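You operate a simulated robot arm through the tools that you are given. There is no shell and no other tool. Be economical: measure what you need, move in short steps, check, and stop when the job is done.

The job below is to be done with a simulated two-armed robot. You get a single attempt, and the scene is never put back.

Task
Pick up the pink roll with one hand, pass it to the other hand and put it on the right end of the chiller.

It is judged by the outcome, as a careful person would: the job done as asked, and still so three seconds after it is handed in. It fails if anything else is knocked over, pushed out of place, dropped, spilled or broken.

Robot
Two 7-joint arms with two-finger parallel grippers on one trunk, on a base that drives. Base frame: it is fixed to the floor where the robot stands at the start and does not move with it; the origin is under the middle of the robot, x ahead of it, y to its left, z up. Readings come in m, degrees, newtons and seconds.
The left shoulder is at the start at [0.05, 0.158, 1.133], the right one opposite. With the tool pointing down near the work surface each hand reaches from about 0.24 to 0.66 m from the robot's upright axis, wherever it stands, measured 20 degrees to its own side. Places, roughly: right end of the chiller (18x17 cm) [2.54, 0, 0.92]. Payload 3.91 kg a hand.
Tool frame (each hand has its own): the origin (TCP) lies between the finger pads and is the grasp point; the fingertips stand 0.03 m ahead of it; z points along the fingers, y is the line along which they close. The gripper opens to 0.11 m. The fingers are 0.02 m wide and 0.01 m thick; the gripper's body (0.048 by 0.112 m) begins 0.055 m behind the TCP.
Orientation is that of the tool frame in the base frame, as [roll, pitch, yaw] about the fixed x, y, z axes, in that order (R = Rz(yaw) Ry(pitch) Rx(roll)). With the fingers straight down and closing along the base's y, the tool's x points along the base's -x, its y along +y and its z along -z.

Tools
- The arms move only by the tool arm_command. It takes "left_steps", "right_steps" or both (then of equal length, played together; a hand with none holds still); each is text: rows parted by semicolons, each of 7 numbers parted by spaces: the turn, a rotation vector about the tool's x, y, z in units of 180 degrees (1.0 is 180 degrees), then the shift along the tool's x, y, z in units of 150 mm (1.0 is 150 mm), then the closure in counts, from 0 (fully open) to 255 (shut). In form: wx wy wz x y z hand; .... A call has 1 to 8 rows; each row is the pose to reach, as a shift and turn from the pose commanded when the call began, along the tool's axes at that moment. A call with a number of a shift or a turn outside -1 to 1 is refused whole. Rows are played at 5 a second. More than 0.05 m and 8.6 degrees between two rows, or a gripper value outside its range, and nothing of the call is played. A pose out of reach is approached as far as the arm can. The call stops where the force on the tool passes 40 N (or 10 N more than at its start, if that is more) or the arm is blocked; 0.2 s more then pass. Each finger travels about 0.153 m/s and halts on what it meets, pressing with about 45 N; the grip force reading is that of the motor and also rises with nothing between the fingers. The clock runs only during rows and for 0.2 s after the last one: add rows that repeat a pose to give the fingers time. It gives the time, the measured TCP pose, the force on the tool (base axes), the opening and the grip force at its end, in the units of the frame above (readings bear some noise), with the torque about the TCP (base axes, N m) and any sound that the robot's microphone picked up.
- Cameras (640 x 400 px; columns grow to the right, rows downward): "scene" is now at [0.1414, 0.0288, 1.2855]; the picture's right is [0.16, -0.99, 0.00], its down [-0.49, -0.08, -0.87] and it looks along [0.86, 0.14, -0.49] (base axes); focal length 248 px, centre (320, 200). "left" rides on the left gripper at [0.072, -0.017, -0.103] in its tool frame; the picture's right is [0.23, 0.97, 0.00], its down [-0.76, 0.18, -0.62] and it looks along [-0.61, 0.14, 0.78] (tool axes); focal length 222 px, centre (320, 200). "right" rides on the right gripper at [0.072, 0.017, -0.103] in its tool frame; the picture's right is [-0.23, 0.97, 0.00], its down [-0.76, -0.18, -0.62] and it looks along [-0.61, -0.14, 0.78] (tool axes); focal length 222 px, centre (320, 200). There is no depth. A picture from a camera that has moved, and an enlarged one, comes with that camera's place and axes in the base frame and with its lens. The place of the scene camera against the robot may be out by one fixed shift of up to 0.025 m in any direction.
- capture(camera): a new picture of that camera. The clock stands still meanwhile.
- slide_trunk(by): slides the trunk up (or, below 0, down) by that many m; the arms and the scene camera ride with it, the base frame stays. It gives what a move gives, with no picture.
- base_move(legs): drives the robot by 1 to 6 legs, each [ahead, turn to the left] in m and degrees, along the robot's own axes; the way and the turn of a leg run together, so that a leg with both is an arc; at most 1.5 m and 180 degrees a leg. The arms and the cameras ride along, it lands a little off, and it stops where it bumps. It gives what a move gives.
- pan_tilt(pan, tilt): turns the head with the scene camera to pan (to the left, within 80 degrees either way) and tilt (down, from -29 to 69), counted from straight ahead of the robot. It gives what a move gives.
- close_up(camera, box): a new picture of the part [left, top, right, bottom] of that camera's present view, enlarged. The clock stands still meanwhile.
- close_job(): hands the job in; it is judged then, once.

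Go step by step. Nothing tells you exact positions but the pictures and the camera data: compare them with the known pose of the tool, close in by small moves and look again before you grip or let go. The budget is 120 turns and 88 pictures, counting those below and the enlarged ones. Unless the task says otherwise, let go and move clear before handing in, and close with one line.

The tools are called by a JSON object that holds its "api" and its "payload". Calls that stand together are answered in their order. arm_command: Moves the arms, as the interface text tells. Its arguments: {"type":"object","properties":{"left_steps":{"type":"string"},"right_steps":{"type":"string"}},"required":[]} The other tools are called the same way: slide_trunk (by) slides the trunk up or down; base_move (legs) drives the base; pan_tilt (pan, tilt) turns the head that bears the scene camera; capture (camera) takes a picture; close_up (camera, box) takes an enlarged picture of a part of a camera's view; close_job () hands the job in.

At the start:

```text
clock: 0.0
left_tcp_pos: [0.3133, 0.1353, 1.1251]
left_orientation: [179.9, -0.1, -179.7]
left_wrist_force: [0.3, 0.6, 0.4]
left_ft_torque: [0.0, -0.04, 0.02]
left_width: 0.1098
left_grip_force: 0.1
right_tcp_pos: [0.372, -0.1554, 1.0807]
right_orientation: [-180.0, 0.0, -179.8]
right_wrist_force: [-0.8, 0.0, 0.3]
right_ft_torque: [-0.02, 0.01, -0.03]
right_width: 0.1101
right_grip_force: 0.1
trunk travel left (down, up): [-0.375, 0.107]
robot x, y, heading: [-0.0027, 0.0005, 0.2]
head pan, tilt: [9.5, 29.5]
```

scene: 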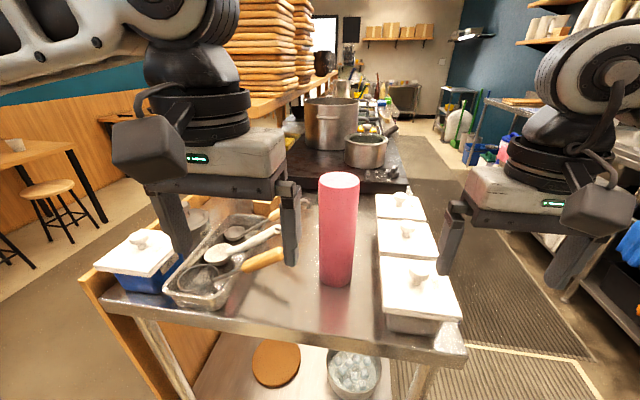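
right: 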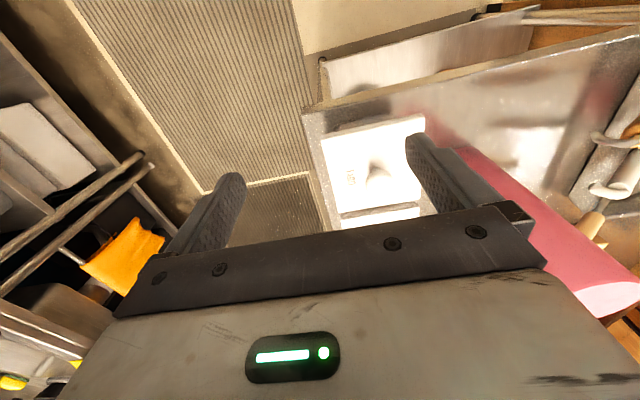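
left: 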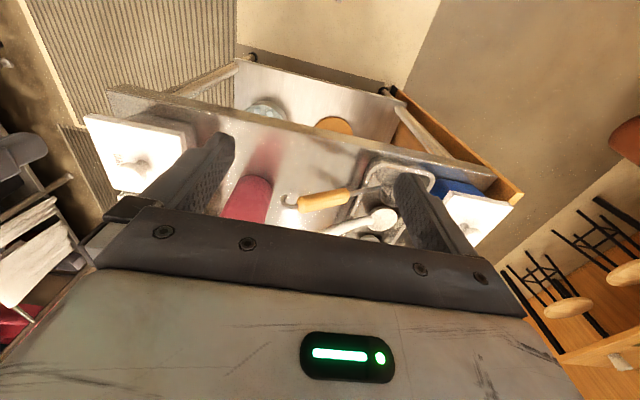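

The pink roll stands upright near [0.53, 0.055], with its base at about z 0.885 and its top at about 1.10. Before I grip it, I'll look further ahead to find the chiller and the way there.

{"api": "pan_tilt", "payload": {"pan": 0, "tilt": 12}}

{"api": "capture", "payload": {"camera": "scene"}}

{"api": "close_up", "payload": {"camera": "scene", "box": [200, 100, 440, 250]}}

```text
clock: 0.8
left_tcp_pos: [0.3134, 0.1346, 1.1256]
left_orientation: [180.0, -0.1, -179.8]
left_wrist_force: [0.1, 0.6, 0.4]
left_ft_torque: [-0.04, 0.02, -0.01]
left_width: 0.1098
left_grip_force: 0.0
right_tcp_pos: [0.3718, -0.156, 1.0804]
right_orientation: [179.9, 0.0, -179.8]
right_wrist_force: [-0.1, -0.6, 0.1]
right_ft_torque: [0.0, -0.02, 0.01]
right_width: 0.11
right_grip_force: 0.1
trunk travel left (down, up): [-0.375, 0.107]
robot x, y, heading: [0.0024, -0.0001, 0.1]
head pan, tilt: [0.0, 12.0]
```

```text
84 pictures are left
camera scene: at [0.1453, 0.0139, 1.3137], right [0.0, -1.0, 0.0], down [-0.21, 0.0, -0.98], along [0.98, 0.0, -0.21], focal length 248 px, centre (320, 200)
```

scene: 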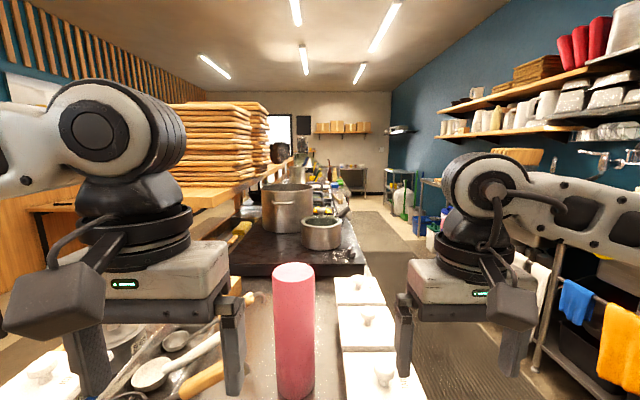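

```text
2.67 times, centred on (320, 175) of scene
camera zoom: at [0.1453, 0.0139, 1.3137], right [0.0, -1.0, 0.0], down [-0.21, 0.0, -0.98], along [0.98, 0.0, -0.21], focal length 662 px, centre (320, 267)
```

zoom: 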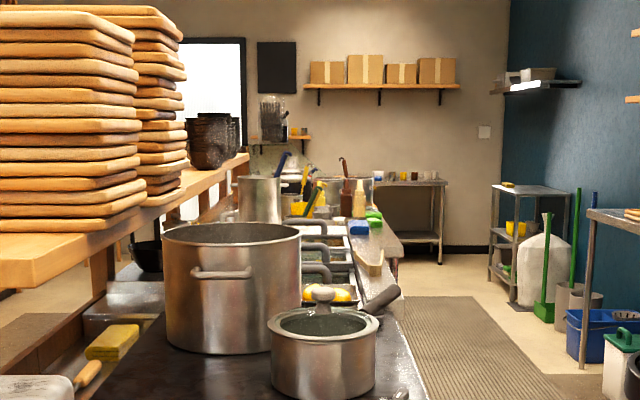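

The chiller is beyond the stove, and I can reach it from the aisle on the right. I'll raise the left hand and bring it over the roll.

{"api": "arm_command", "payload": {"left_steps": "0 0 0 0 0 -0.3 0; 0 0 0 0 0 -0.6 0; 0 0 0 -0.25 -0.15 -0.6 0; 0 0 0 -0.5 -0.3 -0.6 0; 0 0 0 -0.75 -0.42 -0.6 0; 0 0 0 -1 -0.53 -0.6 0; 0 0 0 -1 -0.53 -0.6 0"}}

{"api": "pan_tilt", "payload": {"pan": 0, "tilt": 30}}

{"api": "capture", "payload": {"camera": "left"}}

{"api": "capture", "payload": {"camera": "scene"}}

{"api": "capture", "payload": {"camera": "right"}}

```text
clock: 2.4
left_tcp_pos: [0.463, 0.0565, 1.2165]
left_orientation: [180.0, 0.0, -179.8]
left_wrist_force: [0.9, 0.6, -0.6]
left_ft_torque: [-0.01, -0.01, -0.04]
left_width: 0.1098
left_grip_force: 0.0
right_tcp_pos: [0.3721, -0.1559, 1.081]
right_orientation: [-180.0, 0.0, -179.7]
right_wrist_force: [0.6, -0.5, 1.1]
right_ft_torque: [-0.01, 0.0, -0.01]
right_width: 0.11
right_grip_force: 0.1
trunk travel left (down, up): [-0.375, 0.107]
robot x, y, heading: [-0.0015, 0.001, -0.0]
head pan, tilt: [0.0, 12.0]
```

```text
clock: 3.2
left_tcp_pos: [0.4633, 0.0574, 1.2162]
left_orientation: [180.0, -0.1, -179.7]
left_wrist_force: [0.2, -0.3, 0.2]
left_ft_torque: [-0.02, -0.02, 0.02]
left_width: 0.1101
left_grip_force: 0.1
right_tcp_pos: [0.3729, -0.1567, 1.0814]
right_orientation: [179.9, 0.0, -179.9]
right_wrist_force: [-0.4, 0.3, -0.6]
right_ft_torque: [0.0, 0.01, 0.01]
right_width: 0.11
right_grip_force: 0.1
trunk travel left (down, up): [-0.375, 0.107]
robot x, y, heading: [-0.0028, -0.0006, -0.1]
head pan, tilt: [0.0, 30.0]
```

```text
82 pictures are left
camera left: at [0.3909, 0.0406, 1.3197], right [-0.23, 0.97, 0.0], down [0.76, 0.18, 0.62], along [0.61, 0.14, -0.78], focal length 222 px, centre (320, 200)
```

left: 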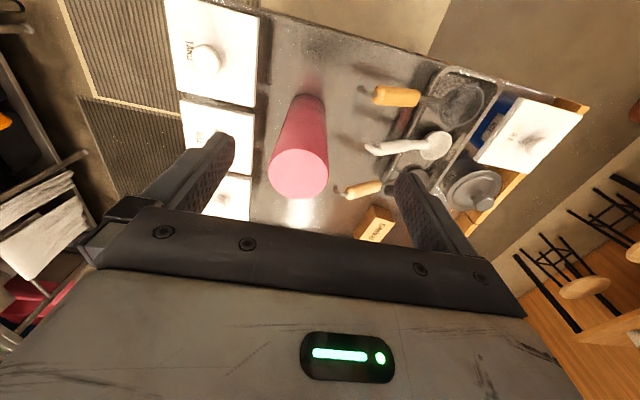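

```text
81 pictures are left
camera scene: at [0.1424, 0.0139, 1.2847], right [0.0, -1.0, 0.0], down [-0.5, 0.0, -0.87], along [0.87, 0.0, -0.5], focal length 248 px, centre (320, 200)
```

scene: 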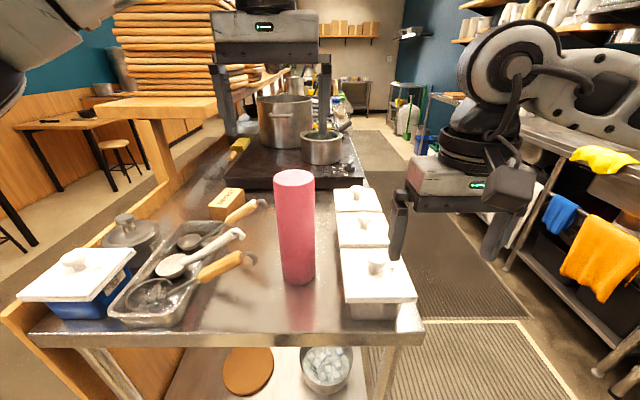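

```text
80 pictures are left
camera right: at [0.3003, -0.1377, 1.1837], right [0.22, 0.97, 0.0], down [0.76, -0.17, 0.62], along [0.61, -0.14, -0.78], focal length 222 px, centre (320, 200)
```

right: 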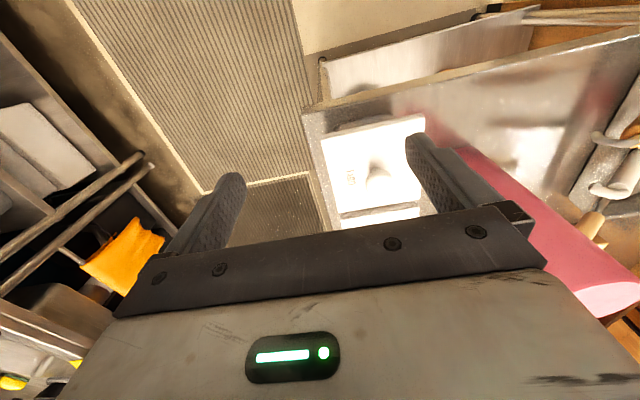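

The left camera puts the top of the roll at about [0.53, 0.047, 1.10], with a diameter of about 0.07. I'll line up over it, come down partway and check.

{"api": "arm_command", "payload": {"left_steps": "0 0 0 -0.23 -0.06 0 0; 0 0 0 -0.45 -0.06 0 0; 0 0 0 -0.45 -0.06 0.25 0; 0 0 0 -0.45 -0.06 0.4 0; 0 0 0 -0.45 -0.06 0.4 0"}}

{"api": "capture", "payload": {"camera": "left"}}

{"api": "capture", "payload": {"camera": "scene"}}

```text
clock: 4.4
left_tcp_pos: [0.5333, 0.0482, 1.1566]
left_orientation: [179.9, -0.1, -179.8]
left_wrist_force: [-0.4, -0.6, -0.6]
left_ft_torque: [0.02, 0.02, -0.01]
left_width: 0.1101
left_grip_force: 0.1
right_tcp_pos: [0.3717, -0.1556, 1.0796]
right_orientation: [-180.0, 0.0, -179.8]
right_wrist_force: [0.0, 0.0, -0.7]
right_ft_torque: [0.02, 0.01, -0.03]
right_width: 0.11
right_grip_force: 0.1
trunk travel left (down, up): [-0.375, 0.107]
robot x, y, heading: [0.0033, 0.0001, -0.0]
head pan, tilt: [0.0, 30.0]
```

```text
79 pictures are left
camera left: at [0.4601, 0.0315, 1.2588], right [-0.23, 0.97, 0.0], down [0.76, 0.18, 0.62], along [0.61, 0.14, -0.78], focal length 222 px, centre (320, 200)
```

left: 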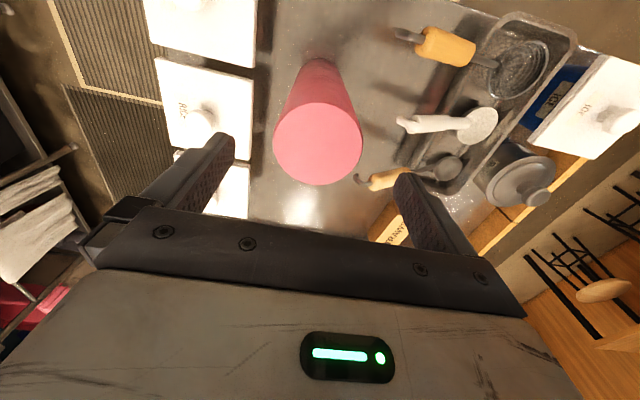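

```text
78 pictures are left
camera scene: at [0.1424, 0.0139, 1.2847], right [0.0, -1.0, 0.0], down [-0.5, 0.0, -0.87], along [0.87, 0.0, -0.5], focal length 248 px, centre (320, 200)
```

scene: 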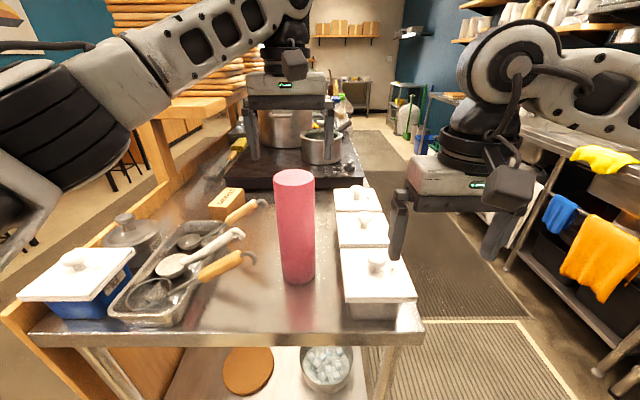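

The roll is centred between the fingers. I'll come down around its top and close.

{"api": "arm_command", "payload": {"left_steps": "0 0 0 0 -0.02 0.2 0; 0 0 0 0 -0.02 0.4 0; 0 0 0 0 -0.02 0.58 0; 0 0 0 0 -0.02 0.58 0; 0 0 0 0 -0.02 0.58 80; 0 0 0 0 -0.02 0.58 160; 0 0 0 0 -0.02 0.58 200; 0 0 0 0 -0.02 0.58 200"}}

{"api": "capture", "payload": {"camera": "scene"}}

```text
clock: 6.2
left_tcp_pos: [0.5319, 0.0444, 1.0681]
left_orientation: [179.9, 0.0, -179.7]
left_wrist_force: [-0.2, 1.4, 0.6]
left_ft_torque: [0.16, -0.02, 0.05]
left_width: 0.0752
left_grip_force: 44.5
right_tcp_pos: [0.3727, -0.1557, 1.0813]
right_orientation: [-180.0, 0.0, -179.8]
right_wrist_force: [0.7, -0.4, -0.1]
right_ft_torque: [0.0, 0.03, -0.04]
right_width: 0.11
right_grip_force: 0.1
trunk travel left (down, up): [-0.375, 0.107]
robot x, y, heading: [-0.0005, 0.0013, 0.1]
head pan, tilt: [0.0, 30.0]
```

```text
77 pictures are left
camera scene: at [0.1426, 0.014, 1.2846], right [0.0, -1.0, 0.0], down [-0.5, 0.0, -0.87], along [0.87, 0.0, -0.5], focal length 248 px, centre (320, 200)
```

scene: 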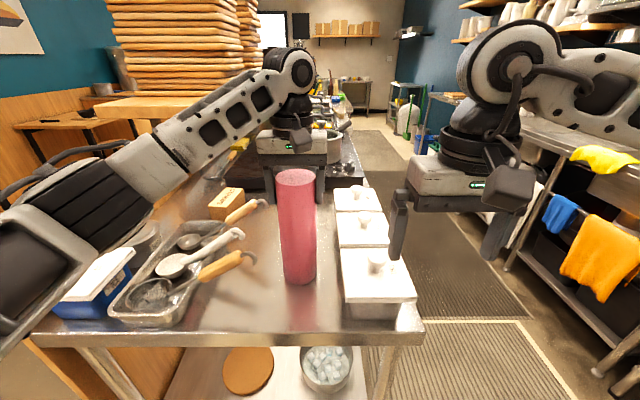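

The roll is gripped at 75 mm wide. I'll lift it straight up.

{"api": "arm_command", "payload": {"left_steps": "0 0 0 0 0 -0.1 200; 0 0 0 0 0 -0.3 200; 0 0 0 0 0 -0.5 200; 0 0 0 0 0 -0.7 200; 0 0 0 0 0 -0.9 200; 0 0 0 0 0 -1 200; 0 0 0 0 0 -1 200"}}

{"api": "capture", "payload": {"camera": "scene"}}

```text
clock: 7.8
left_tcp_pos: [0.5334, 0.0444, 1.2181]
left_orientation: [-180.0, -0.1, -179.9]
left_wrist_force: [-0.3, -0.3, -6.4]
left_ft_torque: [-0.04, 0.05, 0.0]
left_width: 0.0753
left_grip_force: 45.1
right_tcp_pos: [0.373, -0.1554, 1.0811]
right_orientation: [-180.0, 0.0, -179.9]
right_wrist_force: [0.0, 0.0, 0.6]
right_ft_torque: [0.01, 0.03, -0.02]
right_width: 0.11
right_grip_force: 0.1
trunk travel left (down, up): [-0.375, 0.107]
robot x, y, heading: [-0.0013, 0.0004, -0.4]
head pan, tilt: [0.0, 30.0]
```

```text
76 pictures are left
camera scene: at [0.143, 0.014, 1.2846], right [0.0, -1.0, 0.0], down [-0.5, 0.0, -0.87], along [0.87, 0.0, -0.5], focal length 248 px, centre (320, 200)
```

scene: 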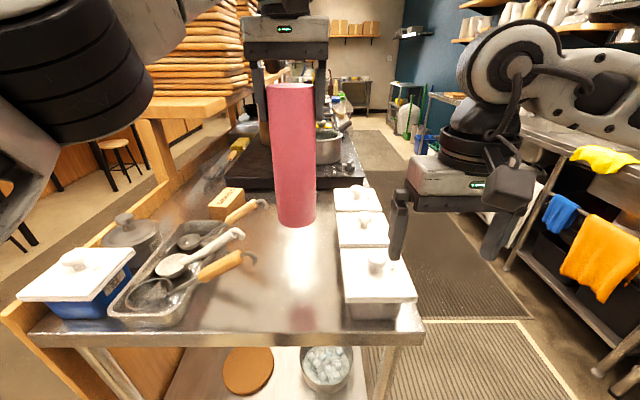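

The roll is held about 15 cm above the table. I'll back away slowly so the handover happens in free space.

{"api": "base_move", "payload": {"legs": [[-0.25, 0], [-0.2, 0]]}}

{"api": "capture", "payload": {"camera": "scene"}}

```text
clock: 10.8
left_tcp_pos: [0.085, 0.0427, 1.2189]
left_orientation: [180.0, -0.1, -179.8]
left_wrist_force: [-0.5, 0.6, -5.3]
left_ft_torque: [-0.03, 0.06, 0.0]
left_width: 0.0753
left_grip_force: 44.7
right_tcp_pos: [-0.0739, -0.1567, 1.0813]
right_orientation: [180.0, 0.0, -179.8]
right_wrist_force: [0.3, -0.4, 0.1]
right_ft_torque: [0.01, 0.01, 0.01]
right_width: 0.1102
right_grip_force: 0.2
trunk travel left (down, up): [-0.375, 0.107]
robot x, y, heading: [-0.4478, -0.0023, -0.1]
head pan, tilt: [0.0, 30.0]
```

```text
75 pictures are left
camera scene: at [-0.305, 0.013, 1.2847], right [0.0, -1.0, 0.0], down [-0.5, 0.0, -0.87], along [0.87, 0.0, -0.5], focal length 248 px, centre (320, 200)
```

scene: 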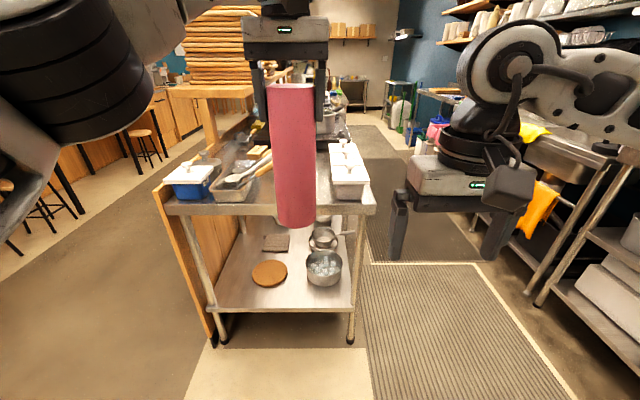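

There's open floor around me now. I'll tilt the right hand forward to 25° below horizontal so it can take the lower part of the roll from the side.

{"api": "arm_command", "payload": {"right_steps": "0 -0.0451 0 0 0 -0.06 0; 0 -0.0903 0 0 -0.03 -0.12 0; 0 -0.1354 0 0 -0.06 -0.18 0; 0 -0.1806 0 0 -0.09 -0.24 0; 0 -0.2257 0 0 -0.12 -0.3 0; 0 -0.2708 0 0 -0.15 -0.36 0; 0 -0.316 0 0 -0.18 -0.42 0; 0 -0.3611 0 0 -0.2 -0.48 0"}}

{"api": "capture", "payload": {"camera": "scene"}}

```text
clock: 12.6
left_tcp_pos: [0.086, 0.0437, 1.2181]
left_orientation: [-180.0, 0.1, -179.8]
left_wrist_force: [-0.1, 0.8, -6.0]
left_ft_torque: [-0.03, 0.06, 0.0]
left_width: 0.0754
left_grip_force: 44.8
right_tcp_pos: [-0.0472, -0.1773, 1.173]
right_orientation: [-179.8, 65.1, -179.6]
right_wrist_force: [0.3, 0.6, 0.5]
right_ft_torque: [0.02, 0.05, -0.03]
right_width: 0.11
right_grip_force: 0.0
right hand out of reach, approached as far as the arm can: row 7, 8
trunk travel left (down, up): [-0.375, 0.107]
robot x, y, heading: [-0.447, -0.0032, -0.1]
head pan, tilt: [0.0, 30.0]
```

```text
74 pictures are left
camera scene: at [-0.3043, 0.013, 1.2846], right [0.0, -1.0, 0.0], down [-0.5, 0.0, -0.87], along [0.87, 0.0, -0.5], focal length 248 px, centre (320, 200)
```

scene: 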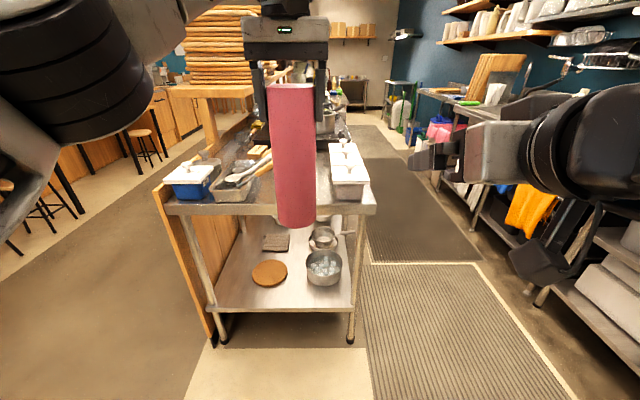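

The right hand is tilted as planned. Now I'll yaw it 30° to the left and move it to the pre-grasp position in front of the roll.

{"api": "arm_command", "payload": {"right_steps": "-0.038 0 -0.018 0 0 0.1 0; -0.0755 0 -0.0352 -0.02 0.2 0.145 0; -0.1133 0 -0.0528 -0.04 0.4 0.145 0; -0.151 0 -0.0704 -0.068 0.6 0.145 0; -0.151 0 -0.0704 -0.068 0.8 0.145 0; -0.151 0 -0.0704 -0.068 0.8 0.145 0"}}

{"api": "capture", "payload": {"camera": "scene"}}

{"api": "capture", "payload": {"camera": "right"}}

```text
clock: 14.0
left_tcp_pos: [0.0855, 0.043, 1.2195]
left_orientation: [-180.0, 0.0, -179.7]
left_wrist_force: [0.8, -0.2, -5.7]
left_ft_torque: [-0.01, 0.1, -0.02]
left_width: 0.0754
left_grip_force: 44.9
right_tcp_pos: [-0.0221, -0.0592, 1.1728]
right_orientation: [180.0, 65.0, -149.8]
right_wrist_force: [-0.2, 0.1, 0.3]
right_ft_torque: [0.0, -0.02, -0.02]
right_width: 0.11
right_grip_force: 0.1
trunk travel left (down, up): [-0.375, 0.107]
robot x, y, heading: [-0.4469, -0.0028, -0.1]
head pan, tilt: [0.0, 30.0]
```

```text
73 pictures are left
camera scene: at [-0.3044, 0.0127, 1.2846], right [0.0, -1.0, 0.0], down [-0.5, 0.0, -0.87], along [0.87, 0.0, -0.5], focal length 248 px, centre (320, 200)
```

scene: 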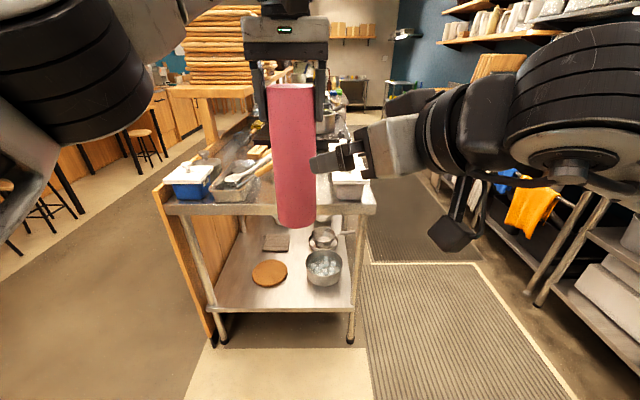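

```text
72 pictures are left
camera right: at [-0.1371, -0.1056, 1.1507], right [-0.41, 0.89, 0.21], down [-0.12, -0.28, 0.95], along [0.91, 0.36, 0.22], focal length 222 px, centre (320, 200)
```

right: 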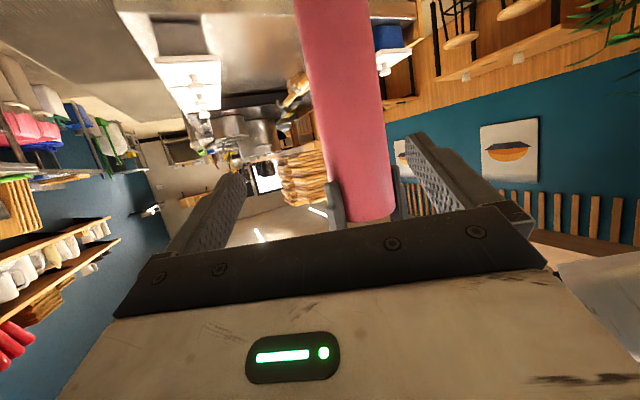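

The measured roll axis agrees with the left TCP. I'll shift sideways to line up, go partway in, and look.

{"api": "arm_command", "payload": {"right_steps": "0 0 0 -0.055 0.231 0.114 0; 0 0 0 -0.055 0.231 0.3 0; 0 0 0 -0.055 0.231 0.5 0; 0 0 0 -0.055 0.231 0.5 0"}}

{"api": "capture", "payload": {"camera": "scene"}}

{"api": "capture", "payload": {"camera": "right"}}

```text
clock: 15.0
left_tcp_pos: [0.0851, 0.0435, 1.2187]
left_orientation: [-180.0, 0.0, -179.8]
left_wrist_force: [0.7, -0.5, -6.2]
left_ft_torque: [-0.02, 0.02, -0.02]
left_width: 0.0749
left_grip_force: 45.0
right_tcp_pos: [0.0225, 0.0064, 1.1483]
right_orientation: [179.9, 65.0, -149.8]
right_wrist_force: [-0.1, 1.6, -0.2]
right_ft_torque: [0.02, 0.02, 0.01]
right_width: 0.1101
right_grip_force: 0.1
trunk travel left (down, up): [-0.375, 0.107]
robot x, y, heading: [-0.4452, -0.0007, -0.0]
head pan, tilt: [0.0, 30.0]
```

```text
71 pictures are left
camera scene: at [-0.3044, 0.0129, 1.2846], right [0.0, -1.0, 0.0], down [-0.5, 0.0, -0.87], along [0.87, 0.0, -0.5], focal length 248 px, centre (320, 200)
```

scene: 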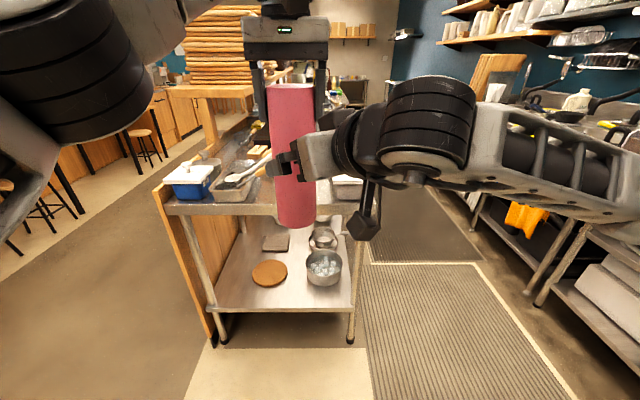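

```text
70 pictures are left
camera right: at [-0.0928, -0.04, 1.1263], right [-0.41, 0.89, 0.21], down [-0.12, -0.28, 0.95], along [0.91, 0.36, 0.22], focal length 222 px, centre (320, 200)
```

right: 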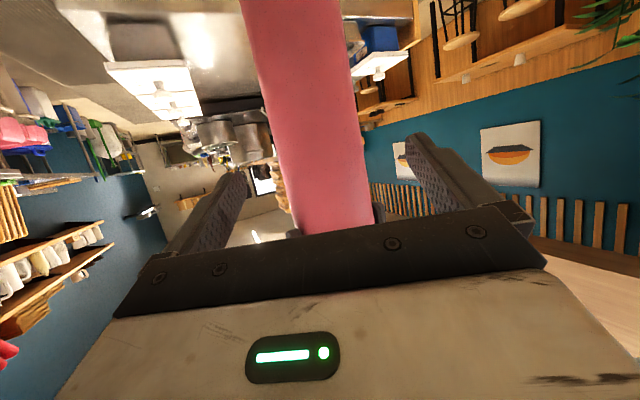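

The roll sits between the right fingers. I'll go the last 7 cm in and close the right hand.

{"api": "arm_command", "payload": {"right_steps": "0 0 0 0 0 0.16 0; 0 0 0 0 0 0.32 0; 0 0 0 0 0 0.475 0; 0 0 0 0 0 0.475 0; 0 0 0 0 0 0.475 70; 0 0 0 0 0 0.475 130; 0 0 0 0 0 0.475 200; 0 0 0 0 0 0.475 200"}}

{"api": "capture", "payload": {"camera": "scene"}}

{"api": "capture", "payload": {"camera": "right"}}

```text
clock: 16.8
left_tcp_pos: [0.085, 0.0445, 1.2181]
left_orientation: [179.9, -0.4, -179.7]
left_wrist_force: [-13.9, 12.6, -5.2]
left_ft_torque: [1.22, 0.67, -0.04]
left_width: 0.0751
left_grip_force: 45.3
right_tcp_pos: [0.0785, 0.0376, 1.119]
right_orientation: [180.0, 64.8, -150.2]
right_wrist_force: [13.5, -12.7, -0.1]
right_ft_torque: [0.08, 0.67, -0.12]
right_width: 0.0751
right_grip_force: 45.5
trunk travel left (down, up): [-0.375, 0.107]
robot x, y, heading: [-0.4495, -0.0024, -0.3]
head pan, tilt: [0.0, 30.0]
```

```text
69 pictures are left
camera scene: at [-0.3043, 0.013, 1.2846], right [0.0, -1.0, 0.0], down [-0.5, 0.0, -0.87], along [0.87, 0.0, -0.5], focal length 248 px, centre (320, 200)
```

scene: 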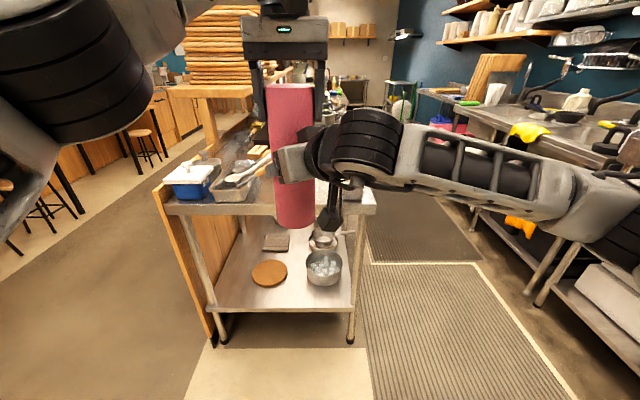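

```text
68 pictures are left
camera right: at [-0.0365, -0.008, 1.0956], right [-0.4, 0.89, 0.21], down [-0.12, -0.27, 0.95], along [0.91, 0.36, 0.22], focal length 222 px, centre (320, 200)
```

right: 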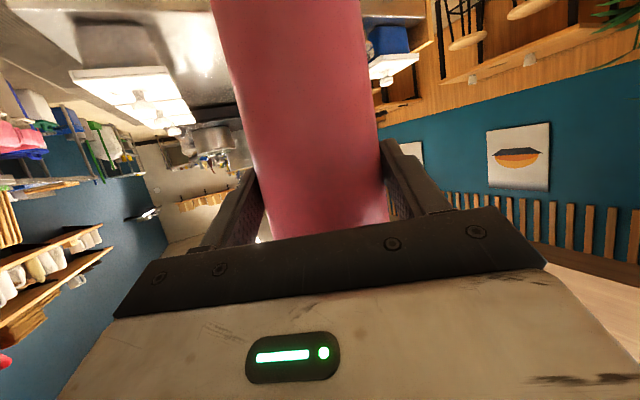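

Both hands hold the roll. I'll open the left hand and raise it clear.

{"api": "arm_command", "payload": {"left_steps": "0 0 0 0 0 0 100; 0 0 0 0 0 0 0; 0 0 0 0 0 0 0; 0 0 0 0 0 -0.2 0; 0 0 0 0 0 -0.4 0; 0 0 0 0 0 -0.6 0; 0 0 0 0 0 -0.75 0; 0 0 0 0 0 -0.75 0"}}

{"api": "capture", "payload": {"camera": "scene"}}

```text
clock: 18.6
left_tcp_pos: [0.0624, 0.0507, 1.2643]
left_orientation: [-179.9, 0.1, -179.8]
left_wrist_force: [0.1, 0.8, -0.5]
left_ft_torque: [0.01, 0.03, -0.04]
left_width: 0.1098
left_grip_force: 0.0
left hand out of reach, approached as far as the arm can: row 4, 5, 6, 7, 8
right_tcp_pos: [0.0781, 0.0404, 1.1176]
right_orientation: [180.0, 64.8, -149.8]
right_wrist_force: [-0.3, 0.1, -0.2]
right_ft_torque: [-0.08, 0.1, -0.02]
right_width: 0.0748
right_grip_force: 45.3
trunk travel left (down, up): [-0.375, 0.107]
robot x, y, heading: [-0.4518, -0.0017, 0.1]
head pan, tilt: [0.0, 30.0]
```

```text
67 pictures are left
camera scene: at [-0.3043, 0.013, 1.2846], right [0.0, -1.0, 0.0], down [-0.5, 0.0, -0.87], along [0.87, 0.0, -0.5], focal length 248 px, centre (320, 200)
```

scene: 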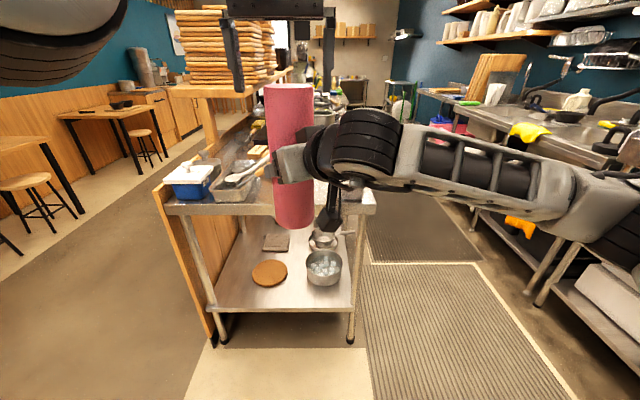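

The left arm is at its height limit, with its fingertips still level with the roll's top. I'll lower the right hand 7 cm to free the roll.

{"api": "arm_command", "payload": {"right_steps": "0 0 0 0.21 0 0.1 200; 0 0 0 0.423 0 0.197 200; 0 0 0 0.423 0 0.197 200"}}

{"api": "capture", "payload": {"camera": "scene"}}

```text
clock: 19.4
left_tcp_pos: [0.0628, 0.0501, 1.2636]
left_orientation: [-179.9, 0.2, -179.9]
left_wrist_force: [-0.7, 0.1, 0.8]
left_ft_torque: [0.02, 0.01, -0.01]
left_width: 0.1097
left_grip_force: 0.0
right_tcp_pos: [0.0774, 0.0401, 1.0475]
right_orientation: [180.0, 64.9, -150.0]
right_wrist_force: [0.7, 1.0, -0.4]
right_ft_torque: [-0.07, 0.06, 0.03]
right_width: 0.0751
right_grip_force: 45.3
trunk travel left (down, up): [-0.375, 0.107]
robot x, y, heading: [-0.4476, 0.0005, 0.2]
head pan, tilt: [0.0, 30.0]
```

```text
66 pictures are left
camera scene: at [-0.3044, 0.013, 1.2846], right [0.0, -1.0, 0.0], down [-0.5, 0.0, -0.87], along [0.87, 0.0, -0.5], focal length 248 px, centre (320, 200)
```

scene: 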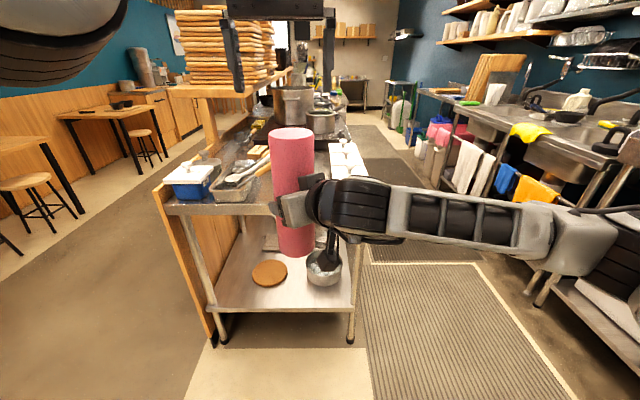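

The roll is free in the right hand. I'll retract the left hand up and back to its own side.

{"api": "arm_command", "payload": {"left_steps": "0 0 0 0.15 0.2 0 0; 0 0 0 0.3 0.4 0 0; 0 0 0 0.5 0.6 0.1 0; 0 0 0 0.7 0.8 0.2 0; 0 0 0 0.9 0.95 0.3 0; 0 0 0 1 0.95 0.5 0; 0 0 0 1 0.95 0.7 0"}}

{"api": "pan_tilt", "payload": {"pan": -35, "tilt": 30}}

{"api": "capture", "payload": {"camera": "scene"}}

```text
clock: 21.0
left_tcp_pos: [-0.085, 0.1915, 1.1543]
left_orientation: [-179.9, -0.1, -179.6]
left_wrist_force: [0.3, -0.4, -0.1]
left_ft_torque: [0.0, -0.03, 0.02]
left_width: 0.1099
left_grip_force: 0.1
right_tcp_pos: [0.0778, 0.04, 1.0476]
right_orientation: [179.9, 64.9, -149.8]
right_wrist_force: [-0.5, 0.1, -1.5]
right_ft_torque: [-0.03, 0.08, 0.02]
right_width: 0.0751
right_grip_force: 45.2
trunk travel left (down, up): [-0.375, 0.107]
robot x, y, heading: [-0.448, -0.002, 0.1]
head pan, tilt: [0.0, 30.0]
```

```text
clock: 22.0
left_tcp_pos: [-0.0848, 0.191, 1.1542]
left_orientation: [179.9, 0.0, -179.8]
left_wrist_force: [0.1, -0.6, 0.5]
left_ft_torque: [0.0, -0.04, 0.01]
left_width: 0.1101
left_grip_force: 0.0
right_tcp_pos: [0.0773, 0.039, 1.0485]
right_orientation: [179.8, 64.9, -149.8]
right_wrist_force: [-0.1, 0.4, 0.8]
right_ft_torque: [-0.05, 0.05, -0.01]
right_width: 0.0749
right_grip_force: 45.3
trunk travel left (down, up): [-0.375, 0.107]
robot x, y, heading: [-0.448, -0.0023, 0.0]
head pan, tilt: [-35.0, 30.0]
```

```text
65 pictures are left
camera scene: at [-0.3206, -0.0388, 1.2846], right [-0.57, -0.82, 0.0], down [-0.41, 0.29, -0.87], along [0.71, -0.5, -0.5], focal length 248 px, centre (320, 200)
```

scene: 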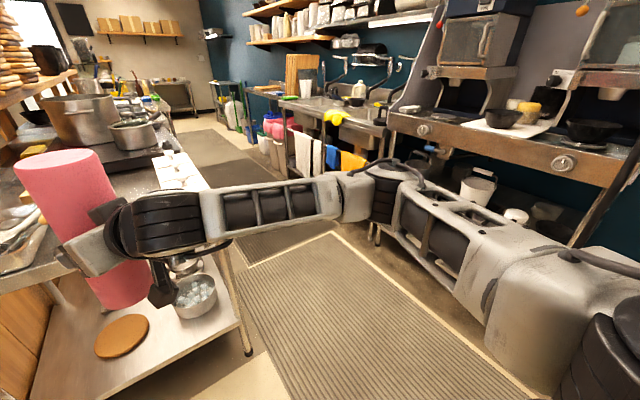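

The roll is secure in the right hand. The aisle on the right runs from about y -0.16 to -1.28. I'll raise the trunk, then turn and drive into the aisle.

{"api": "slide_trunk", "payload": {"by": 0.1}}

{"api": "base_move", "payload": {"legs": [[0, -60], [0.78, 0], [0, 60]]}}

{"api": "pan_tilt", "payload": {"pan": 0, "tilt": 25}}

{"api": "capture", "payload": {"camera": "scene"}}

```text
clock: 23.4
left_tcp_pos: [-0.0851, 0.1919, 1.2537]
left_orientation: [-180.0, 0.0, -179.8]
left_wrist_force: [0.2, 0.2, 0.6]
left_ft_torque: [0.02, -0.02, 0.01]
left_width: 0.1101
left_grip_force: 0.0
right_tcp_pos: [0.0777, 0.0392, 1.1478]
right_orientation: [179.9, 64.9, -149.8]
right_wrist_force: [-0.3, -0.8, -5.7]
right_ft_torque: [-0.01, 0.05, 0.01]
right_width: 0.075
right_grip_force: 45.3
trunk travel left (down, up): [-0.475, 0.007]
robot x, y, heading: [-0.446, -0.0023, -0.4]
head pan, tilt: [-35.0, 30.0]
```

```text
clock: 32.9
left_tcp_pos: [0.2976, -0.5021, 1.2539]
left_orientation: [180.0, 0.0, 179.0]
left_wrist_force: [0.1, 0.0, 0.0]
left_ft_torque: [-0.02, 0.0, -0.01]
left_width: 0.11
left_grip_force: 0.1
right_tcp_pos: [0.4577, -0.6577, 1.1493]
right_orientation: [180.0, 64.9, -151.1]
right_wrist_force: [-0.7, 0.4, -6.7]
right_ft_torque: [-0.01, 0.11, 0.0]
right_width: 0.0746
right_grip_force: 45.0
trunk travel left (down, up): [-0.475, 0.007]
robot x, y, heading: [-0.071, -0.6876, -1.2]
head pan, tilt: [-35.0, 30.0]
```

```text
clock: 33.9
left_tcp_pos: [0.2974, -0.5021, 1.2536]
left_orientation: [180.0, 0.0, 179.0]
left_wrist_force: [-0.6, -0.3, 0.3]
left_ft_torque: [-0.06, 0.02, -0.03]
left_width: 0.1099
left_grip_force: 0.1
right_tcp_pos: [0.4571, -0.657, 1.1474]
right_orientation: [179.9, 65.0, -151.1]
right_wrist_force: [0.5, 0.3, -6.2]
right_ft_torque: [-0.09, 0.07, -0.01]
right_width: 0.0748
right_grip_force: 45.3
trunk travel left (down, up): [-0.475, 0.007]
robot x, y, heading: [-0.0703, -0.6861, -1.3]
head pan, tilt: [0.0, 25.0]
```

```text
64 pictures are left
camera scene: at [0.0759, -0.6755, 1.3925], right [-0.02, -1.0, 0.0], down [-0.42, 0.01, -0.91], along [0.91, -0.02, -0.42], focal length 248 px, centre (320, 200)
```

scene: 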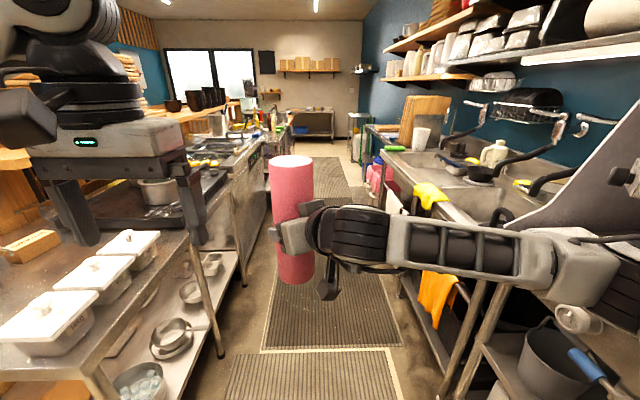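

I'm in the aisle with the sink edge at y≈-1.24 on the right and the counters at y≈-0.16 on the left. I'll steer slightly left and drive on, then check the clearances.

{"api": "base_move", "payload": {"legs": [[0, 4.5], [1.2, 0], [0, -3]]}}

{"api": "capture", "payload": {"camera": "scene"}}

{"api": "pan_tilt", "payload": {"pan": 40, "tilt": 25}}

{"api": "capture", "payload": {"camera": "scene"}}

```text
clock: 40.8
left_tcp_pos: [1.4771, -0.4257, 1.2539]
left_orientation: [179.9, 0.0, -179.6]
left_wrist_force: [-0.6, -0.3, -0.4]
left_ft_torque: [0.01, -0.03, 0.0]
left_width: 0.11
left_grip_force: 0.0
right_tcp_pos: [1.6415, -0.5765, 1.1481]
right_orientation: [179.8, 64.9, -149.7]
right_wrist_force: [-0.2, -0.3, -6.5]
right_ft_torque: [-0.04, 0.07, 0.03]
right_width: 0.0748
right_grip_force: 44.5
trunk travel left (down, up): [-0.475, 0.007]
robot x, y, heading: [1.1145, -0.6207, 0.1]
head pan, tilt: [0.0, 25.0]
```

```text
63 pictures are left
camera scene: at [1.2616, -0.6052, 1.3925], right [0.0, -1.0, 0.0], down [-0.42, 0.0, -0.91], along [0.91, 0.0, -0.42], focal length 248 px, centre (320, 200)
```

scene: 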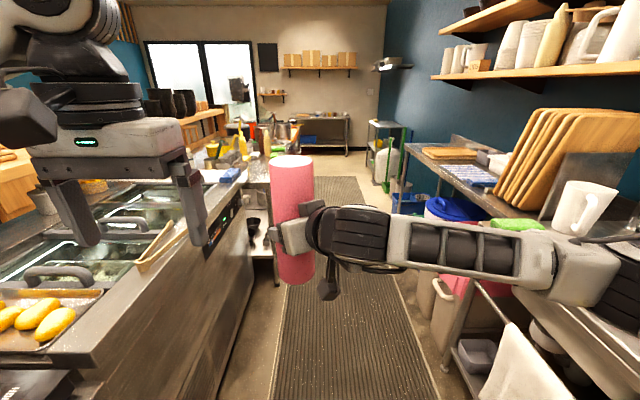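

```text
clock: 41.9
left_tcp_pos: [1.4786, -0.4247, 1.2539]
left_orientation: [179.9, 0.0, -179.6]
left_wrist_force: [-0.3, 1.2, 0.5]
left_ft_torque: [0.02, -0.02, -0.04]
left_width: 0.1101
left_grip_force: 0.2
right_tcp_pos: [1.6422, -0.5759, 1.1477]
right_orientation: [179.9, 65.0, -149.6]
right_wrist_force: [-0.1, -0.6, -5.0]
right_ft_torque: [-0.08, 0.1, -0.01]
right_width: 0.075
right_grip_force: 44.7
trunk travel left (down, up): [-0.475, 0.007]
robot x, y, heading: [1.1158, -0.6186, 0.1]
head pan, tilt: [40.0, 25.0]
```

```text
62 pictures are left
camera scene: at [1.2396, -0.5455, 1.3925], right [0.65, -0.76, 0.0], down [-0.32, -0.27, -0.91], along [0.69, 0.58, -0.42], focal length 248 px, centre (320, 200)
```

scene: 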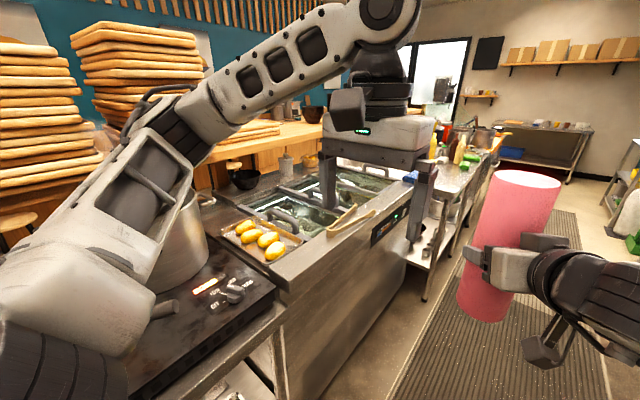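

The chiller is the steel unit with the lidded wells, and its right end is at the far end as seen from the aisle. I'll drive alongside it and look at that end before turning.

{"api": "base_move", "payload": {"legs": [[0, -3.3], [1.0, 0]]}}

{"api": "pan_tilt", "payload": {"pan": 30, "tilt": 35}}

{"api": "capture", "payload": {"camera": "scene"}}

{"api": "capture", "payload": {"camera": "left"}}

```text
clock: 47.6
left_tcp_pos: [2.5169, -0.5053, 1.2543]
left_orientation: [179.9, 0.0, 177.0]
left_wrist_force: [0.1, -0.1, 0.2]
left_ft_torque: [0.01, -0.01, -0.01]
left_width: 0.11
left_grip_force: 0.0
right_tcp_pos: [2.6714, -0.6671, 1.1467]
right_orientation: [179.9, 64.9, -153.2]
right_wrist_force: [0.6, -0.1, -5.8]
right_ft_torque: [-0.02, 0.07, -0.02]
right_width: 0.0747
right_grip_force: 45.2
trunk travel left (down, up): [-0.475, 0.007]
robot x, y, heading: [2.1423, -0.6781, -3.4]
head pan, tilt: [40.0, 25.0]
```

```text
clock: 48.4
left_tcp_pos: [2.5176, -0.506, 1.254]
left_orientation: [-179.9, 0.0, 176.9]
left_wrist_force: [-0.1, -0.1, -0.7]
left_ft_torque: [0.0, -0.01, 0.02]
left_width: 0.1099
left_grip_force: 0.0
right_tcp_pos: [2.6711, -0.6675, 1.1473]
right_orientation: [179.9, 64.8, -153.2]
right_wrist_force: [0.3, 0.3, -5.4]
right_ft_torque: [-0.05, 0.07, 0.0]
right_width: 0.0747
right_grip_force: 44.6
trunk travel left (down, up): [-0.475, 0.007]
robot x, y, heading: [2.1444, -0.6744, -3.2]
head pan, tilt: [30.0, 35.0]
```

```text
61 pictures are left
camera scene: at [2.2757, -0.6257, 1.3768], right [0.45, -0.89, 0.0], down [-0.51, -0.26, -0.82], along [0.73, 0.37, -0.57], focal length 248 px, centre (320, 200)
```

scene: 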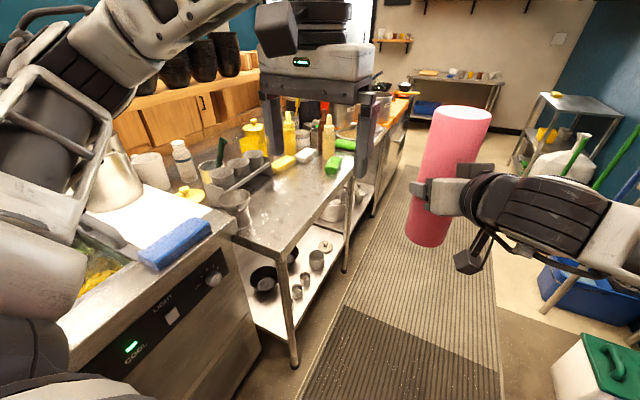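

```text
60 pictures are left
camera left: at [2.4436, -0.518, 1.3575], right [-0.17, 0.98, 0.0], down [0.77, 0.14, 0.62], along [0.61, 0.11, -0.78], focal length 222 px, centre (320, 200)
```

left: 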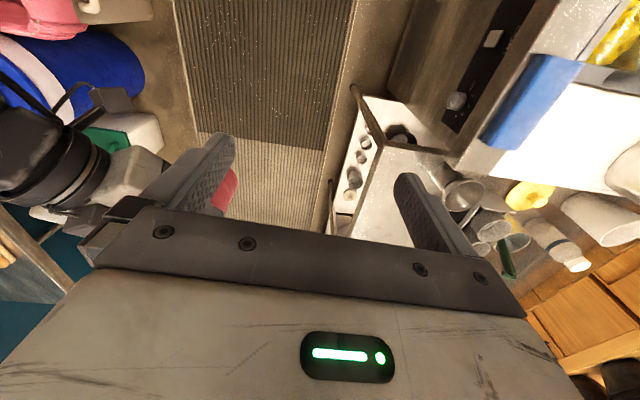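

I can see a white area with a blue sponge on the chiller's right end. I'll look at it more directly.

{"api": "pan_tilt", "payload": {"pan": 68, "tilt": 40}}

{"api": "capture", "payload": {"camera": "scene"}}

```text
clock: 49.4
left_tcp_pos: [2.517, -0.5059, 1.2543]
left_orientation: [-180.0, -0.1, 176.9]
left_wrist_force: [-0.2, 0.3, 0.1]
left_ft_torque: [0.01, 0.01, -0.01]
left_width: 0.11
left_grip_force: 0.0
right_tcp_pos: [2.6713, -0.6676, 1.1473]
right_orientation: [179.8, 64.8, -153.3]
right_wrist_force: [0.2, 0.1, -6.5]
right_ft_torque: [-0.03, 0.07, 0.0]
right_width: 0.0745
right_grip_force: 44.7
trunk travel left (down, up): [-0.475, 0.007]
robot x, y, heading: [2.1441, -0.676, -3.1]
head pan, tilt: [68.0, 40.0]
```

```text
59 pictures are left
camera scene: at [2.2336, -0.5885, 1.3693], right [0.9, -0.43, 0.0], down [-0.28, -0.58, -0.77], along [0.33, 0.69, -0.64], focal length 248 px, centre (320, 200)
```

scene: 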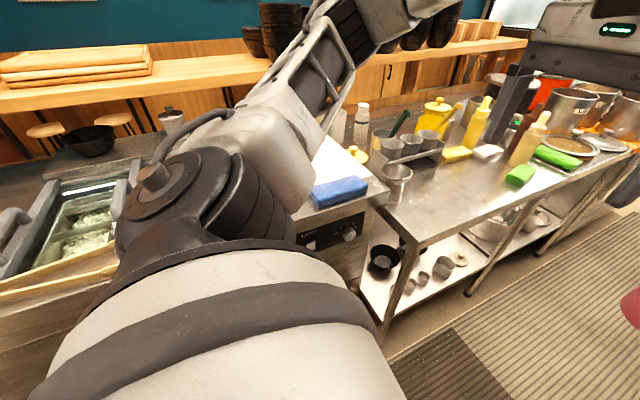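

The left arm blocks the view, so I'll drive on to the chiller's right end and turn to face it. There's room for the roll to sweep round in front of the counter.

{"api": "base_move", "payload": {"legs": [[0.42, 0], [0, 93]]}}

{"api": "pan_tilt", "payload": {"pan": 0, "tilt": 35}}

{"api": "capture", "payload": {"camera": "scene"}}

```text
clock: 55.8
left_tcp_pos: [2.3715, -0.3344, 1.2539]
left_orientation: [179.9, 0.0, -91.7]
left_wrist_force: [0.1, 0.4, 0.4]
left_ft_torque: [-0.01, -0.01, 0.01]
left_width: 0.1098
left_grip_force: 0.0
right_tcp_pos: [2.5292, -0.1754, 1.148]
right_orientation: [-180.0, 64.8, -61.7]
right_wrist_force: [-0.5, -0.5, -6.2]
right_ft_torque: [-0.08, -0.06, 0.0]
right_width: 0.0745
right_grip_force: 44.7
trunk travel left (down, up): [-0.475, 0.007]
robot x, y, heading: [2.5579, -0.7022, 88.1]
head pan, tilt: [68.0, 40.0]
```

```text
clock: 57.2
left_tcp_pos: [2.3717, -0.3334, 1.2554]
left_orientation: [180.0, 0.0, -91.7]
left_wrist_force: [0.4, -0.2, 0.2]
left_ft_torque: [-0.02, -0.01, 0.02]
left_width: 0.1099
left_grip_force: 0.0
right_tcp_pos: [2.53, -0.1742, 1.1482]
right_orientation: [-180.0, 64.9, -61.7]
right_wrist_force: [-0.4, 0.2, -6.1]
right_ft_torque: [-0.06, -0.05, 0.02]
right_width: 0.0749
right_grip_force: 45.2
trunk travel left (down, up): [-0.475, 0.007]
robot x, y, heading: [2.5539, -0.7004, 88.0]
head pan, tilt: [0.0, 35.0]
```

```text
58 pictures are left
camera scene: at [2.5689, -0.559, 1.3768], right [1.0, -0.03, 0.0], down [-0.02, -0.57, -0.82], along [0.03, 0.82, -0.57], focal length 248 px, centre (320, 200)
```

scene: 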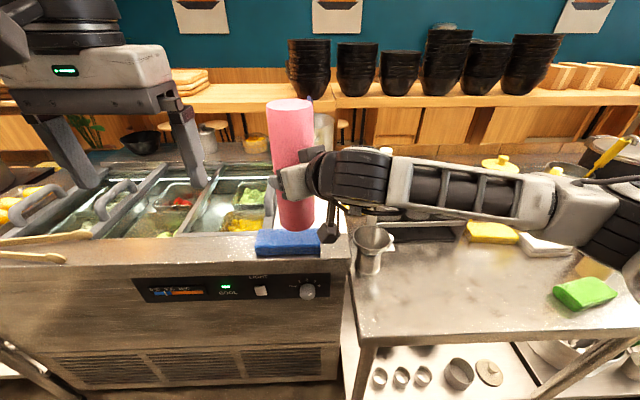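

I'm facing the chiller's right end now. I'll zoom in to see the white patch, the sponge and what stands behind it.

{"api": "close_up", "payload": {"camera": "scene", "box": [200, 90, 420, 270]}}

{"api": "capture", "payload": {"camera": "right"}}

{"api": "capture", "payload": {"camera": "left"}}

```text
2.22 times, centred on (310, 180) of scene
camera zoom: at [2.5689, -0.559, 1.3768], right [1.0, -0.03, 0.0], down [-0.02, -0.57, -0.82], along [0.03, 0.82, -0.57], focal length 552 px, centre (342, 244)
```

zoom: 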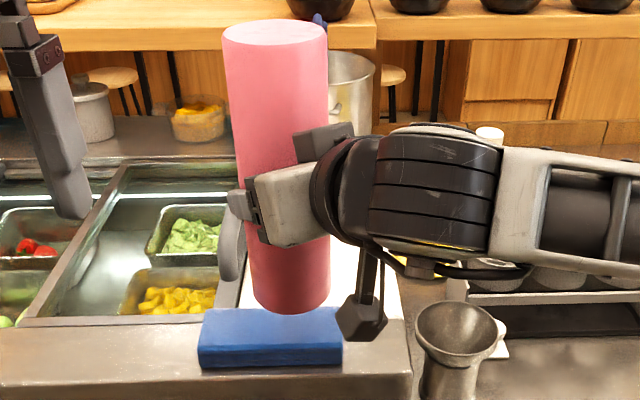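

```text
56 pictures are left
camera right: at [2.5742, -0.2916, 1.1249], right [-0.9, -0.38, 0.21], down [0.27, -0.13, 0.95], along [-0.33, 0.92, 0.22], focal length 222 px, centre (320, 200)
```

right: 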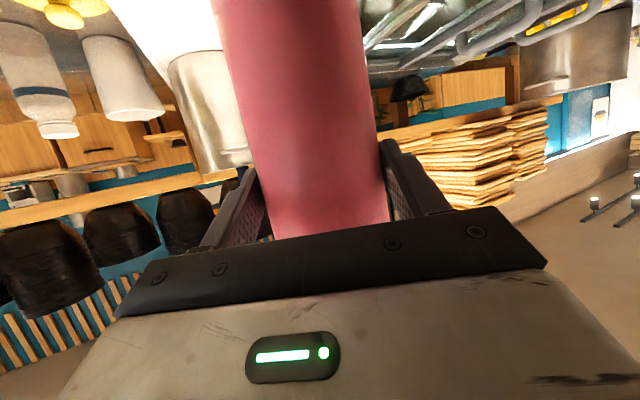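

```text
55 pictures are left
camera left: at [2.3864, -0.4056, 1.3574], right [-0.98, -0.2, 0.0], down [-0.16, 0.77, 0.62], along [-0.12, 0.61, -0.78], focal length 222 px, centre (320, 200)
```

left: 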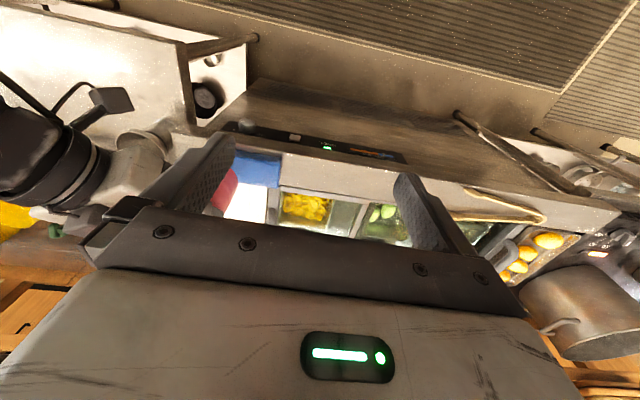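

The spot behind the sponge is clear, but my right hand's camera box must not touch the sponge or the funnel. I'll turn the left hand 30° so its camera looks over that area.

{"api": "arm_command", "payload": {"left_steps": "0 0 0.042 0 0 0 0; 0 0 0.084 0 0 0 0; 0 0 0.125 0 0 0 0; 0 0 0.167 0 0 0 0; 0 0 0.167 0 0 0 0"}}

{"api": "capture", "payload": {"camera": "left"}}

```text
clock: 58.4
left_tcp_pos: [2.3716, -0.3343, 1.2545]
left_orientation: [-180.0, 0.1, -121.9]
left_wrist_force: [-0.8, -0.2, 0.4]
left_ft_torque: [-0.03, 0.0, 0.01]
left_width: 0.1102
left_grip_force: 0.0
right_tcp_pos: [2.5287, -0.1751, 1.1468]
right_orientation: [179.9, 64.8, -61.8]
right_wrist_force: [-0.2, -0.3, -5.6]
right_ft_torque: [-0.09, -0.04, -0.01]
right_width: 0.0748
right_grip_force: 45.2
trunk travel left (down, up): [-0.475, 0.007]
robot x, y, heading: [2.5548, -0.7017, 87.9]
head pan, tilt: [0.0, 35.0]
```

```text
54 pictures are left
camera left: at [2.3478, -0.4033, 1.3577], right [-0.95, 0.32, 0.0], down [0.25, 0.74, 0.62], along [0.2, 0.59, -0.78], focal length 222 px, centre (320, 200)
```

left: 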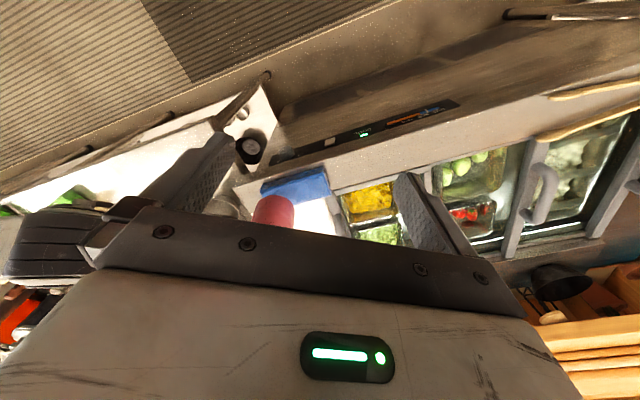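

{"api": "close_up", "payload": {"camera": "left", "box": [180, 100, 420, 250]}}

```text
2.67 times, centred on (300, 175) of left
camera zoom: at [2.3478, -0.4033, 1.3577], right [-0.95, 0.32, 0.0], down [0.25, 0.74, 0.62], along [0.2, 0.59, -0.78], focal length 592 px, centre (373, 267)
```

zoom: 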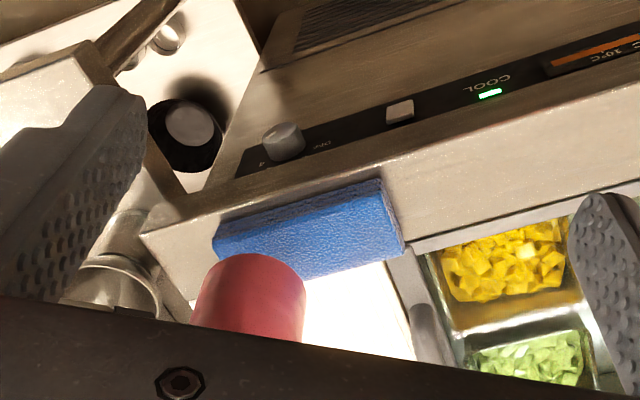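

The left camera fixes the layout:
- Sponge: x 2.42–2.565, y -0.175 to -0.10.
- White patch: x 2.45–2.645, starting at y≈-0.10.

I'll drive 10 cm closer, then carry the roll over the patch with a small extra yaw.

{"api": "base_move", "payload": {"legs": [[0.1, 0]]}}

```text
clock: 59.6
left_tcp_pos: [2.3752, -0.2331, 1.2545]
left_orientation: [-180.0, -0.1, -121.7]
left_wrist_force: [-0.1, 1.2, -0.4]
left_ft_torque: [0.0, 0.01, 0.01]
left_width: 0.1098
left_grip_force: 0.0
right_tcp_pos: [2.5327, -0.0747, 1.1465]
right_orientation: [179.9, 64.8, -61.8]
right_wrist_force: [0.2, -0.5, -5.8]
right_ft_torque: [-0.08, -0.03, 0.03]
right_width: 0.0746
right_grip_force: 44.4
trunk travel left (down, up): [-0.475, 0.007]
robot x, y, heading: [2.5563, -0.6009, 88.0]
head pan, tilt: [0.0, 35.0]
```

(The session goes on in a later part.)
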